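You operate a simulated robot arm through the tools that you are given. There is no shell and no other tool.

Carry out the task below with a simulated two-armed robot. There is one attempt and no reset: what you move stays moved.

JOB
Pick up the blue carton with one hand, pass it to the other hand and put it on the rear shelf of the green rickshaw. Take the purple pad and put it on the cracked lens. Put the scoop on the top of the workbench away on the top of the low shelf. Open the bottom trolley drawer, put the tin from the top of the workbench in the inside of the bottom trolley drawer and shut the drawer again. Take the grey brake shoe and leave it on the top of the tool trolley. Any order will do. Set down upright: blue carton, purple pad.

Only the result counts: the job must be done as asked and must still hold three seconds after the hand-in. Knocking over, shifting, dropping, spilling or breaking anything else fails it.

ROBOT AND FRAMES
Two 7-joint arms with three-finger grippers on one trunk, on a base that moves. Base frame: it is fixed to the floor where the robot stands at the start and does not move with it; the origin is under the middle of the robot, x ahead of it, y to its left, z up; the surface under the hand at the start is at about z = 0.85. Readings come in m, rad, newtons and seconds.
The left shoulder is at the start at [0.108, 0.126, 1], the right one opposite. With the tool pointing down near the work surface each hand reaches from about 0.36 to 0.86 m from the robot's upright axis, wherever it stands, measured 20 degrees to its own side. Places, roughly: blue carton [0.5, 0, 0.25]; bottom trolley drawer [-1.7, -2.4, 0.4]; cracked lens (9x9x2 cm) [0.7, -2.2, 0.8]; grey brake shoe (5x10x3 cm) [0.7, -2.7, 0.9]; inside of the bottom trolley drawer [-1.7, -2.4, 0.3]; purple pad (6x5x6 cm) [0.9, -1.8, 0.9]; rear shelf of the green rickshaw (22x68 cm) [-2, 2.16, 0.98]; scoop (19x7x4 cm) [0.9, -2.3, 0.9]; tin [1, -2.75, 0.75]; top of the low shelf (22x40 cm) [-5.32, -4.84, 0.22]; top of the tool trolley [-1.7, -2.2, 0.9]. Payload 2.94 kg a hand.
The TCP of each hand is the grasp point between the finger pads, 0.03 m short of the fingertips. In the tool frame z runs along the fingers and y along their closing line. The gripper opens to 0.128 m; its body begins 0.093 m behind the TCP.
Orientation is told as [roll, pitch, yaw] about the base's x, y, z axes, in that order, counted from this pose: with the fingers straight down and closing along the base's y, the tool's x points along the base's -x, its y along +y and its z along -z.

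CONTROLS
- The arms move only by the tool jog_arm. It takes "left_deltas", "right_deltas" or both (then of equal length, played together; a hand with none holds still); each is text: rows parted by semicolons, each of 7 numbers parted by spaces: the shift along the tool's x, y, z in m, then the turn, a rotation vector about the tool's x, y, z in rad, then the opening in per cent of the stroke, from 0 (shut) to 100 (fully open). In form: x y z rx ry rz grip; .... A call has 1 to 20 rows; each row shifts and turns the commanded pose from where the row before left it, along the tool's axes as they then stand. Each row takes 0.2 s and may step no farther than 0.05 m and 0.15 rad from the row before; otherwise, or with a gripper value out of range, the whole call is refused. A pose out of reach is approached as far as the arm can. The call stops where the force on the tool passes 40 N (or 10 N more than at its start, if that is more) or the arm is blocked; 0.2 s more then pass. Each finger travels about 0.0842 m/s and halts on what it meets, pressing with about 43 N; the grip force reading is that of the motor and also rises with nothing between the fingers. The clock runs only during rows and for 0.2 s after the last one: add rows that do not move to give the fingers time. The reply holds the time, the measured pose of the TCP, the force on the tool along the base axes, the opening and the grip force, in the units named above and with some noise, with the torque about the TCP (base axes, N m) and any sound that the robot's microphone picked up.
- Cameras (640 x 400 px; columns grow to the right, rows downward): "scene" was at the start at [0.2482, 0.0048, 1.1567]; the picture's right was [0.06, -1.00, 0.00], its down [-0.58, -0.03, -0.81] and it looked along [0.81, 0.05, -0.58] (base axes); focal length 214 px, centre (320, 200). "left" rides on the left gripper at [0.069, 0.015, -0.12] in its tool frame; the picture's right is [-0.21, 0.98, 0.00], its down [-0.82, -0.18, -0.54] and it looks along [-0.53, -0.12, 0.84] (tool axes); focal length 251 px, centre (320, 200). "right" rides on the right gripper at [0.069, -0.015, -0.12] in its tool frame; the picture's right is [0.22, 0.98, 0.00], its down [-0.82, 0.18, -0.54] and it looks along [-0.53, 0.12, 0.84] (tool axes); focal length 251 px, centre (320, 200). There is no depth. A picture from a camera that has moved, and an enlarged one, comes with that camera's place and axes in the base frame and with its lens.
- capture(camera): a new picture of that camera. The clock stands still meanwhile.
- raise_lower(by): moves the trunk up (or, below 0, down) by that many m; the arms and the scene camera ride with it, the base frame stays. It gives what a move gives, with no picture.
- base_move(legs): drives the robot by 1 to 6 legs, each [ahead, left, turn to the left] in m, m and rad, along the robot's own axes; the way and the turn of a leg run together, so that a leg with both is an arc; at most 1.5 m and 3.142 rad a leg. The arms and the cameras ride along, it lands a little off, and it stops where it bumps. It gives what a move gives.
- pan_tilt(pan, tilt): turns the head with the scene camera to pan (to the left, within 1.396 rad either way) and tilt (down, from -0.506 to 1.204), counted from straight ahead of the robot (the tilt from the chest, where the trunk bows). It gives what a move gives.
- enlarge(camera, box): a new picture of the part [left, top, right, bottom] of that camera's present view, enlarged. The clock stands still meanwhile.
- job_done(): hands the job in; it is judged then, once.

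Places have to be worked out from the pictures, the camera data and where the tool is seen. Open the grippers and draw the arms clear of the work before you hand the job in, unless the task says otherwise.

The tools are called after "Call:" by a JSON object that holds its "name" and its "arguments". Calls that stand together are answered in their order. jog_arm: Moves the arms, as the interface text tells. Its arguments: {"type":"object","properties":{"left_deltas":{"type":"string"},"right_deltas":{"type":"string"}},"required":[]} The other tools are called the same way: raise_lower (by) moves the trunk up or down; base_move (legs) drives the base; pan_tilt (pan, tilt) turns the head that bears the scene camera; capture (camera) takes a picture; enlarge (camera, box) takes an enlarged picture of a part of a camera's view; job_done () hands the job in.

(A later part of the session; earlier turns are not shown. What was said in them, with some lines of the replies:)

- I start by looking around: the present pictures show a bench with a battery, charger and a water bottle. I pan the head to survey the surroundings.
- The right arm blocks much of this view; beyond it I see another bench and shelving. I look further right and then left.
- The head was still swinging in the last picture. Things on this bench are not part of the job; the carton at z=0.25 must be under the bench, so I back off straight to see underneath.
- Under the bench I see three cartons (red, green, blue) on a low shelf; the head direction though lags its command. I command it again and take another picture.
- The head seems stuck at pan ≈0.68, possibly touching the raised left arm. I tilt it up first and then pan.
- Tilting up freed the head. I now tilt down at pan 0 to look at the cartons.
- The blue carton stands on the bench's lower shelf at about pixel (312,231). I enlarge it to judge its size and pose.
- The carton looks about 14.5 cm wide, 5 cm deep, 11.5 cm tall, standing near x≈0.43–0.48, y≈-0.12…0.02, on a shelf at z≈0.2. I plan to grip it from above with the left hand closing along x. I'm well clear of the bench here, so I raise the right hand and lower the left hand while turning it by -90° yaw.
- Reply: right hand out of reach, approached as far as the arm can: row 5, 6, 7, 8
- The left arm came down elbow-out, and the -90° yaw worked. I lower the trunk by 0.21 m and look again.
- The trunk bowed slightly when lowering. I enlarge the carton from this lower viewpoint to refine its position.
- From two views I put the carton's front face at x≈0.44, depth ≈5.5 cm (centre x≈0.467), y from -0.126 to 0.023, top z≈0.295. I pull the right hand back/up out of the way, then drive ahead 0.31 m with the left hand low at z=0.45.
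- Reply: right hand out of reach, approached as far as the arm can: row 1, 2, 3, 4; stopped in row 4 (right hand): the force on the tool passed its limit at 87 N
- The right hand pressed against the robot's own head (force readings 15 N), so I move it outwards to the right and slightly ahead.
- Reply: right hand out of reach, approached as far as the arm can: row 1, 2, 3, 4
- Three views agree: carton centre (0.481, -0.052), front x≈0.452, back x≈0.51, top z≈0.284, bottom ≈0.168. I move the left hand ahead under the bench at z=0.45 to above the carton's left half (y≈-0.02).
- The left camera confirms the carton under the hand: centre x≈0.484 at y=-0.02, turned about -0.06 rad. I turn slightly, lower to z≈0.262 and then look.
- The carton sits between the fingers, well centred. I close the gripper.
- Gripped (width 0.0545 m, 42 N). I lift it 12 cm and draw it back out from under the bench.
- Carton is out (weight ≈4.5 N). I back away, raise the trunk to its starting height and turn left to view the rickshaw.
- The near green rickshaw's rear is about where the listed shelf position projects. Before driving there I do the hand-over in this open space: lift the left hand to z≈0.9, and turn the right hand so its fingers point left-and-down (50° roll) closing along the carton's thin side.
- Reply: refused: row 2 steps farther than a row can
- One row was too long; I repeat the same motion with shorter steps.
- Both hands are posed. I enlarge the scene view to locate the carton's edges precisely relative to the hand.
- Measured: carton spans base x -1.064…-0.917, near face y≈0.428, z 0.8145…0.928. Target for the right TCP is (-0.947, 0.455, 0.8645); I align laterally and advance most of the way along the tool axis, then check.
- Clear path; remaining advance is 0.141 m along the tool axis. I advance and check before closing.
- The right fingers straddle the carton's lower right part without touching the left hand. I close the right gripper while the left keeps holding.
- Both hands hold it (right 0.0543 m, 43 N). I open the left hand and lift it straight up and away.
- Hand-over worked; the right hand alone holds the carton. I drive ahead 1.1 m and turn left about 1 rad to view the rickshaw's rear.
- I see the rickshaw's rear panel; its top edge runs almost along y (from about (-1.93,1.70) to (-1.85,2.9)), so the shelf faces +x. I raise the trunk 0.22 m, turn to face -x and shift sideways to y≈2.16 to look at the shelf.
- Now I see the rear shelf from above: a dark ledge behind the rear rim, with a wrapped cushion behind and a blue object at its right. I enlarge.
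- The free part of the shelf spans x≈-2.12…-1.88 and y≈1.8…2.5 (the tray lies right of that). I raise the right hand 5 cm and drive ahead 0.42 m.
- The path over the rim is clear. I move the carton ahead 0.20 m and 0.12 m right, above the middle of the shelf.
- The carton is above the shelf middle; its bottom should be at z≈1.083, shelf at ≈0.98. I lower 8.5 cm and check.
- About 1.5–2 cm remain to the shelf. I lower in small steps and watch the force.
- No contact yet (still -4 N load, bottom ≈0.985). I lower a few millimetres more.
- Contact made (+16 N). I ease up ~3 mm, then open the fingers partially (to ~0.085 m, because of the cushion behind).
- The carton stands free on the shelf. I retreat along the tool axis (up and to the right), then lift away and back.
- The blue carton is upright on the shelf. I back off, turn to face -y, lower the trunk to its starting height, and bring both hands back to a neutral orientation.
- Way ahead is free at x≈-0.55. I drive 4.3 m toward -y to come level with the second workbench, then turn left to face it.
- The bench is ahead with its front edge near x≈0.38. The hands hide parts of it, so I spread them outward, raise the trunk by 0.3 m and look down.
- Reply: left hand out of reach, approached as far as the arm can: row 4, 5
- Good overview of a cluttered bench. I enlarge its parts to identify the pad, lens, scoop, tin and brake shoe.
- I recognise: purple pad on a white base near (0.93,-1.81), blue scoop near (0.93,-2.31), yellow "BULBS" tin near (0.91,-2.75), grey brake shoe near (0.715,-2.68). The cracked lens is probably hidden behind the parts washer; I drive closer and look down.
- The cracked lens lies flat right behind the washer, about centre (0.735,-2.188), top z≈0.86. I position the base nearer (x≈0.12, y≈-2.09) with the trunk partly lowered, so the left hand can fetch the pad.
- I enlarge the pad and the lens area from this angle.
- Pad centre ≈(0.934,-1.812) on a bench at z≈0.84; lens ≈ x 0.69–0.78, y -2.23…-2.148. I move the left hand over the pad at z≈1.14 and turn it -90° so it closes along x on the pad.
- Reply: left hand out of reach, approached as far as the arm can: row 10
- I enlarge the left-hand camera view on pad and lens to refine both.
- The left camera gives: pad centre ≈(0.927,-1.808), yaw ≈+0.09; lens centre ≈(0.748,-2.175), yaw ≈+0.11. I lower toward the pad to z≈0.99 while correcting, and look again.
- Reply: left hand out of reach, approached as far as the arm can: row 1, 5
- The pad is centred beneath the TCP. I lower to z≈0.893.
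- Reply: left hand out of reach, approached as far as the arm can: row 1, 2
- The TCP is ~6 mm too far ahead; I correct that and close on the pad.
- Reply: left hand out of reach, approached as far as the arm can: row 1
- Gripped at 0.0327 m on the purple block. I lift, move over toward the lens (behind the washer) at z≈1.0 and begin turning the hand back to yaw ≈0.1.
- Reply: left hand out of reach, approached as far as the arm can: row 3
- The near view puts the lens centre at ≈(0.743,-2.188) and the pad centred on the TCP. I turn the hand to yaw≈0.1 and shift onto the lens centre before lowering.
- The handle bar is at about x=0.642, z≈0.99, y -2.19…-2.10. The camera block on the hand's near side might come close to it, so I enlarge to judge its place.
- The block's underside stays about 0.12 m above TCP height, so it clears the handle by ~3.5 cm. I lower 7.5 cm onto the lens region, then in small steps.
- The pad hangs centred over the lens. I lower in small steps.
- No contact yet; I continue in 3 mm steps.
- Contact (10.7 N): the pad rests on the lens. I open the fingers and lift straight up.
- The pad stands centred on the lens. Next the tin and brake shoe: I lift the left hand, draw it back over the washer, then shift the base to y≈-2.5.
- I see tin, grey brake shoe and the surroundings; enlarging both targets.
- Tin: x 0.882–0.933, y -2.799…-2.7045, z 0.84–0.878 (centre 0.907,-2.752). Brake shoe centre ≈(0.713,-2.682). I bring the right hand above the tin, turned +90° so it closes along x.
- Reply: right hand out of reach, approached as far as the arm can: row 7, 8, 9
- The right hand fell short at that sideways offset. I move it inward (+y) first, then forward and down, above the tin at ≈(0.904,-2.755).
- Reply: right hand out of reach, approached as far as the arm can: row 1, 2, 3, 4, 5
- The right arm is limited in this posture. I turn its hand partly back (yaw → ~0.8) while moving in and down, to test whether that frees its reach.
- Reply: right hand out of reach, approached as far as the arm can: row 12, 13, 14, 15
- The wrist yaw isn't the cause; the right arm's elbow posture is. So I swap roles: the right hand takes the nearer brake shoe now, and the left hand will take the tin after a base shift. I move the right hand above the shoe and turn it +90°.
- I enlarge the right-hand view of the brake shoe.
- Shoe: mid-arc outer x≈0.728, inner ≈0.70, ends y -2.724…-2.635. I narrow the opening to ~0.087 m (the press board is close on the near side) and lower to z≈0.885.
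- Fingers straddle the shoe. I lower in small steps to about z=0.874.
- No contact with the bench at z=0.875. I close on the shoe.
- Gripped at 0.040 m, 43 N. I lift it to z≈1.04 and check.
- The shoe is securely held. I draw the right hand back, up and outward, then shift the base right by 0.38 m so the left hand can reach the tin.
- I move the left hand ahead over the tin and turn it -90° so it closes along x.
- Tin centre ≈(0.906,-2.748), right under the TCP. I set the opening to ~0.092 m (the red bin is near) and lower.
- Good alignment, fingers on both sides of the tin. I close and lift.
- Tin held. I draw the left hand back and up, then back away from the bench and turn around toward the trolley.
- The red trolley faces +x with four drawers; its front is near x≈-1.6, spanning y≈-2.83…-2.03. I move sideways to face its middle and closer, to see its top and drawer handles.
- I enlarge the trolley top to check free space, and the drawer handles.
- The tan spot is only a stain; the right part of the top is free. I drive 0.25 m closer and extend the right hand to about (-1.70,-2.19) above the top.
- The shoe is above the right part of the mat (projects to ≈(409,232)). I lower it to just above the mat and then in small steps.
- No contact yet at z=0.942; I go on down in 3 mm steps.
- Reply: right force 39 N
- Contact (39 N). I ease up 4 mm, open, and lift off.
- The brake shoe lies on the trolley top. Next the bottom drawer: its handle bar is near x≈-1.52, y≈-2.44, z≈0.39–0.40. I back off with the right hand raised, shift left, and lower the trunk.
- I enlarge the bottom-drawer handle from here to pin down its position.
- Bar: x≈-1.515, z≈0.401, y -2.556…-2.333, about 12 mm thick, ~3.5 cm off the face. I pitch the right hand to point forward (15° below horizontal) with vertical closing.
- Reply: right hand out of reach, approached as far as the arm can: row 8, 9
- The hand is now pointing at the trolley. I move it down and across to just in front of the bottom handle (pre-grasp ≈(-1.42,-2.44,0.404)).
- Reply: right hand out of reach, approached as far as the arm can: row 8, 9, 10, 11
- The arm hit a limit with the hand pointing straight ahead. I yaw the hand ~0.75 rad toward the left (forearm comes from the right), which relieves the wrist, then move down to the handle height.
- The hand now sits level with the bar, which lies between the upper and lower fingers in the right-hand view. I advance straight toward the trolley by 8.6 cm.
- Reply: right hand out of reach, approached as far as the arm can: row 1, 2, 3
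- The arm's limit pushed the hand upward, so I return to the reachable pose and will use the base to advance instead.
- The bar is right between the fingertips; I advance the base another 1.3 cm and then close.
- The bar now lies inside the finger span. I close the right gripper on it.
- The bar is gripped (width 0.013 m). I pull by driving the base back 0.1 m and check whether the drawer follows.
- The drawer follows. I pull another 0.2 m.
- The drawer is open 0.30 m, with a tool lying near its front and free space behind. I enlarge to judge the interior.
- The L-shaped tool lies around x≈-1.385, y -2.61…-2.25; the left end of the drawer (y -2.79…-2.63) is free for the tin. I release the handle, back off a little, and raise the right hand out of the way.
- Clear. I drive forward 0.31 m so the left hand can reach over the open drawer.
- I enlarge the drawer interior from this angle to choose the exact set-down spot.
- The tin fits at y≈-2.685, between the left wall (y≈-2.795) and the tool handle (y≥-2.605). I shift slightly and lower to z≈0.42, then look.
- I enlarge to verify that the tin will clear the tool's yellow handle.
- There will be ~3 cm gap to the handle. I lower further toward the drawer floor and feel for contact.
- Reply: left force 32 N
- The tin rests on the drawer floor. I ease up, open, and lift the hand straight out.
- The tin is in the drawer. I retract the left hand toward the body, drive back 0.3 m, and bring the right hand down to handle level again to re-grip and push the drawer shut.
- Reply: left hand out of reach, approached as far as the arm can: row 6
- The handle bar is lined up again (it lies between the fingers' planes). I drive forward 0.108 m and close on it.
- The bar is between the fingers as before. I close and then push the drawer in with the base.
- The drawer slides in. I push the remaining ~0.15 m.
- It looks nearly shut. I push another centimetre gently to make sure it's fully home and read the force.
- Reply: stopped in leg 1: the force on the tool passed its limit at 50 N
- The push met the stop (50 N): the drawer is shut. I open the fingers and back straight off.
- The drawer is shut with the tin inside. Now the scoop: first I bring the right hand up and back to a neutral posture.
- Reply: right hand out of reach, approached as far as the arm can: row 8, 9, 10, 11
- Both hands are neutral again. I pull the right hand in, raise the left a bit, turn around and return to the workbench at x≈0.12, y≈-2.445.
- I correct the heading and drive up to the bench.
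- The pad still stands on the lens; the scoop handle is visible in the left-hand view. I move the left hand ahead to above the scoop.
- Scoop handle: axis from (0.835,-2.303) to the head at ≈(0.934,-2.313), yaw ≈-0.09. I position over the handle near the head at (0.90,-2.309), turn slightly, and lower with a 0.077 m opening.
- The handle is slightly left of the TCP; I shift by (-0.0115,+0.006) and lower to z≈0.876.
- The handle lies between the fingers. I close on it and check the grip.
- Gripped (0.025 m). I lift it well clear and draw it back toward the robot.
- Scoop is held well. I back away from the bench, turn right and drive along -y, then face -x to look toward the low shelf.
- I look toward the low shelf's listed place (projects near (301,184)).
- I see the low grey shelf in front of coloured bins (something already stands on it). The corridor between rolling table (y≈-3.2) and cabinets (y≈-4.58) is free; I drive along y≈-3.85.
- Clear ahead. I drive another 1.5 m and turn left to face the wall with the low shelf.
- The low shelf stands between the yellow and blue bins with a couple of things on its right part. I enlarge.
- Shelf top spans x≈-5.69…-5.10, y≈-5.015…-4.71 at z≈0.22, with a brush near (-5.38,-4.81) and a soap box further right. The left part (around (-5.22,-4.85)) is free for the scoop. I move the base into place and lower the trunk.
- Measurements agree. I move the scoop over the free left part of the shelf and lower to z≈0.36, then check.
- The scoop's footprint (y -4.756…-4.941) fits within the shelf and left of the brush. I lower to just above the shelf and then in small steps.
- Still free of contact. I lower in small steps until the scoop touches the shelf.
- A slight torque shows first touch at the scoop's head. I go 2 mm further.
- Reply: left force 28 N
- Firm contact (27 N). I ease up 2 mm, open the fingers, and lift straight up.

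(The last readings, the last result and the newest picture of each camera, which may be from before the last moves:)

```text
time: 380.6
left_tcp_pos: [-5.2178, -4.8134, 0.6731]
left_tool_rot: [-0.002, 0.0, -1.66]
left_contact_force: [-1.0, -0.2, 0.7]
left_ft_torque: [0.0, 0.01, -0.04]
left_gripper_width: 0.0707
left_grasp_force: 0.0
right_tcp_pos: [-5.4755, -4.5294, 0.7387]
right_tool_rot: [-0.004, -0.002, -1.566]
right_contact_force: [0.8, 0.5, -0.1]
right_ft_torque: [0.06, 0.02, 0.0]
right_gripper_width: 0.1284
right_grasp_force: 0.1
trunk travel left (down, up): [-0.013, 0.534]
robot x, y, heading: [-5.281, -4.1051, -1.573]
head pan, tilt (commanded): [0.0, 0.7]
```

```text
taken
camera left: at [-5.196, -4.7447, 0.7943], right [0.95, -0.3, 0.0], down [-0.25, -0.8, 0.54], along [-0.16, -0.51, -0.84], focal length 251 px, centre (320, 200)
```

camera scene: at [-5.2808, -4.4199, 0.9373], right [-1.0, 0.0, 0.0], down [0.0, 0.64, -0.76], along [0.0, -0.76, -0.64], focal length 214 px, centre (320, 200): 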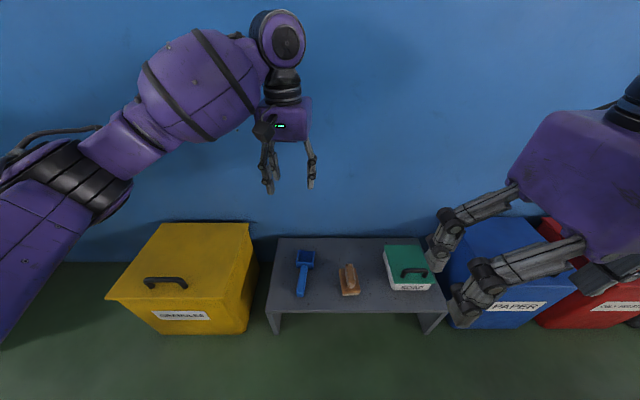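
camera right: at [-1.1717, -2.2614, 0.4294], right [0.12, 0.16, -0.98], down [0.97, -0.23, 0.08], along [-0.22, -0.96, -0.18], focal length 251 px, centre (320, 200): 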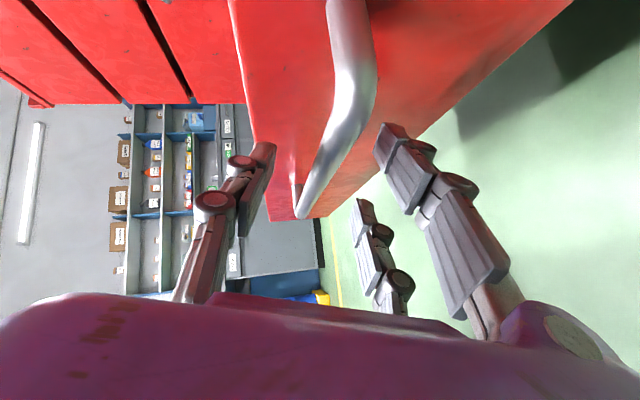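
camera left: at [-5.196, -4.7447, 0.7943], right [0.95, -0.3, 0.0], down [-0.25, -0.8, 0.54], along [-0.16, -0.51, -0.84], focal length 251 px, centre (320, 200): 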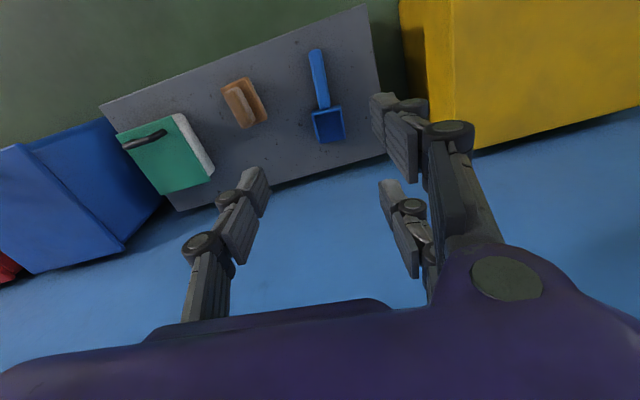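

The scoop lies on the low shelf, everything around undisturbed. I open the left gripper fully, pull the arms back and drive away from the shelf.

Call:
{"name": "jog_arm", "arguments": {"left_deltas": "0.04 0 0 0 0 0 100; 0.045 0 0 0 0 0 100; 0.045 0 0 0 0 0 100; 0.045 0 0 0 0 0 100; 0.03 0 0 0 0 0 100; 0 0 0 0 0 0 100"}}

Call:
{"name": "base_move", "arguments": {"legs": [[-0.45, 0, 0]]}}

Call:
{"name": "pan_tilt", "arguments": {"pan": 0.0, "tilt": 0.5}}

Call:
{"name": "capture", "arguments": {"camera": "scene"}}

```text
time: 382.0
left_tcp_pos: [-5.1982, -4.6065, 0.6748]
left_tool_rot: [-0.001, 0.001, -1.658]
left_contact_force: [0.7, 0.1, -1.0]
left_ft_torque: [0.03, 0.02, 0.03]
left_gripper_width: 0.128
left_grasp_force: 0.0
right_tcp_pos: [-5.475, -4.529, 0.7382]
right_tool_rot: [-0.004, -0.002, -1.567]
right_contact_force: [0.6, 0.2, -0.7]
right_ft_torque: [-0.01, -0.02, 0.01]
right_gripper_width: 0.128
right_grasp_force: 0.0
trunk travel left (down, up): [-0.013, 0.534]
robot x, y, heading: [-5.275, -4.1036, -1.577]
head pan, tilt (commanded): [0.0, 0.7]
```

```text
time: 384.7
left_tcp_pos: [-5.1976, -4.1602, 0.6739]
left_tool_rot: [-0.002, 0.0, -1.66]
left_contact_force: [0.4, 0.7, 0.3]
left_ft_torque: [-0.03, -0.01, -0.02]
left_gripper_width: 0.128
left_grasp_force: 0.0
right_tcp_pos: [-5.4741, -4.0828, 0.7373]
right_tool_rot: [-0.003, -0.001, -1.565]
right_contact_force: [0.0, 0.0, 0.2]
right_ft_torque: [0.0, -0.01, -0.05]
right_gripper_width: 0.1276
right_grasp_force: 0.0
trunk travel left (down, up): [-0.013, 0.534]
robot x, y, heading: [-5.2811, -3.6558, -1.576]
head pan, tilt (commanded): [0.0, 0.7]
```

```text
time: 385.4
left_tcp_pos: [-5.1979, -4.1604, 0.6743]
left_tool_rot: [-0.002, 0.0, -1.658]
left_contact_force: [-0.2, 0.0, 0.2]
left_ft_torque: [0.02, 0.0, 0.0]
left_gripper_width: 0.1281
left_grasp_force: 0.1
right_tcp_pos: [-5.4743, -4.0821, 0.7369]
right_tool_rot: [-0.004, -0.002, -1.564]
right_contact_force: [-0.3, 0.1, 0.4]
right_ft_torque: [0.03, 0.01, 0.01]
right_gripper_width: 0.1281
right_grasp_force: 0.0
trunk travel left (down, up): [-0.013, 0.534]
robot x, y, heading: [-5.2757, -3.6566, -1.568]
head pan, tilt (commanded): [0.0, 0.499]
```

```text
taken
camera scene: at [-5.28, -3.979, 0.955], right [-1.0, 0.0, 0.0], down [0.0, 0.48, -0.88], along [0.0, -0.88, -0.48], focal length 214 px, centre (320, 200)
```

scene: 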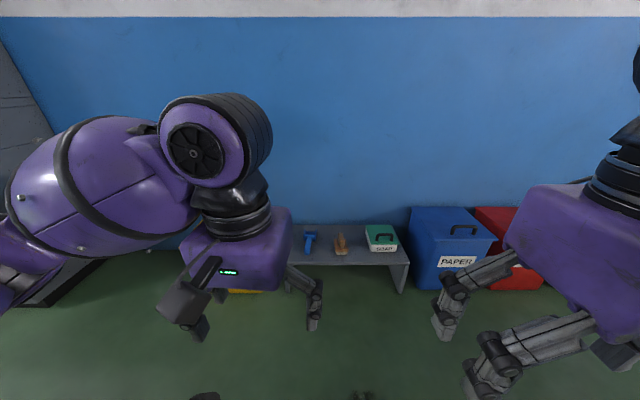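

All five parts are done: carton upright on the rickshaw shelf, pad on the lens, shoe on the trolley top, tin in the shut bottom drawer, scoop on the low shelf; both grippers are open and clear. I hand the job in.

Call:
{"name": "job_done", "arguments": {}}

```text
The job is handed in.
```

I finished all five parts of the job and handed it in. I have not had a verdict back.

- **Blue carton:** the left hand picked it up from under the first bench and passed it directly to the right hand. The right hand set it upright on the rear shelf of the green rickshaw.
- **Purple pad:** it is upright and roughly centred on the cracked lens. It was still there when I came back to the bench for the scoop.
- **Brake shoe:** the grey shoe is on the top of the tool trolley, on the clear right-hand side.
- **Tin:** it is in the bottom trolley drawer, which I pushed shut until it hit its stop. There was already a tool in the drawer; I left it where it was.
- **Scoop:** it is on the top of the low shelf, to the left of the brush that was already there.

Near the start, the right hand pressed against the robot's own head, and the force limit stopped it at 87 N. I moved the hand clear straight away, and it touched nothing else.

I did not go back at the end to look again at the carton, the brake shoe or the drawer. Each looked right in the last picture I took of it. Both grippers are open and both arms are clear of the work.
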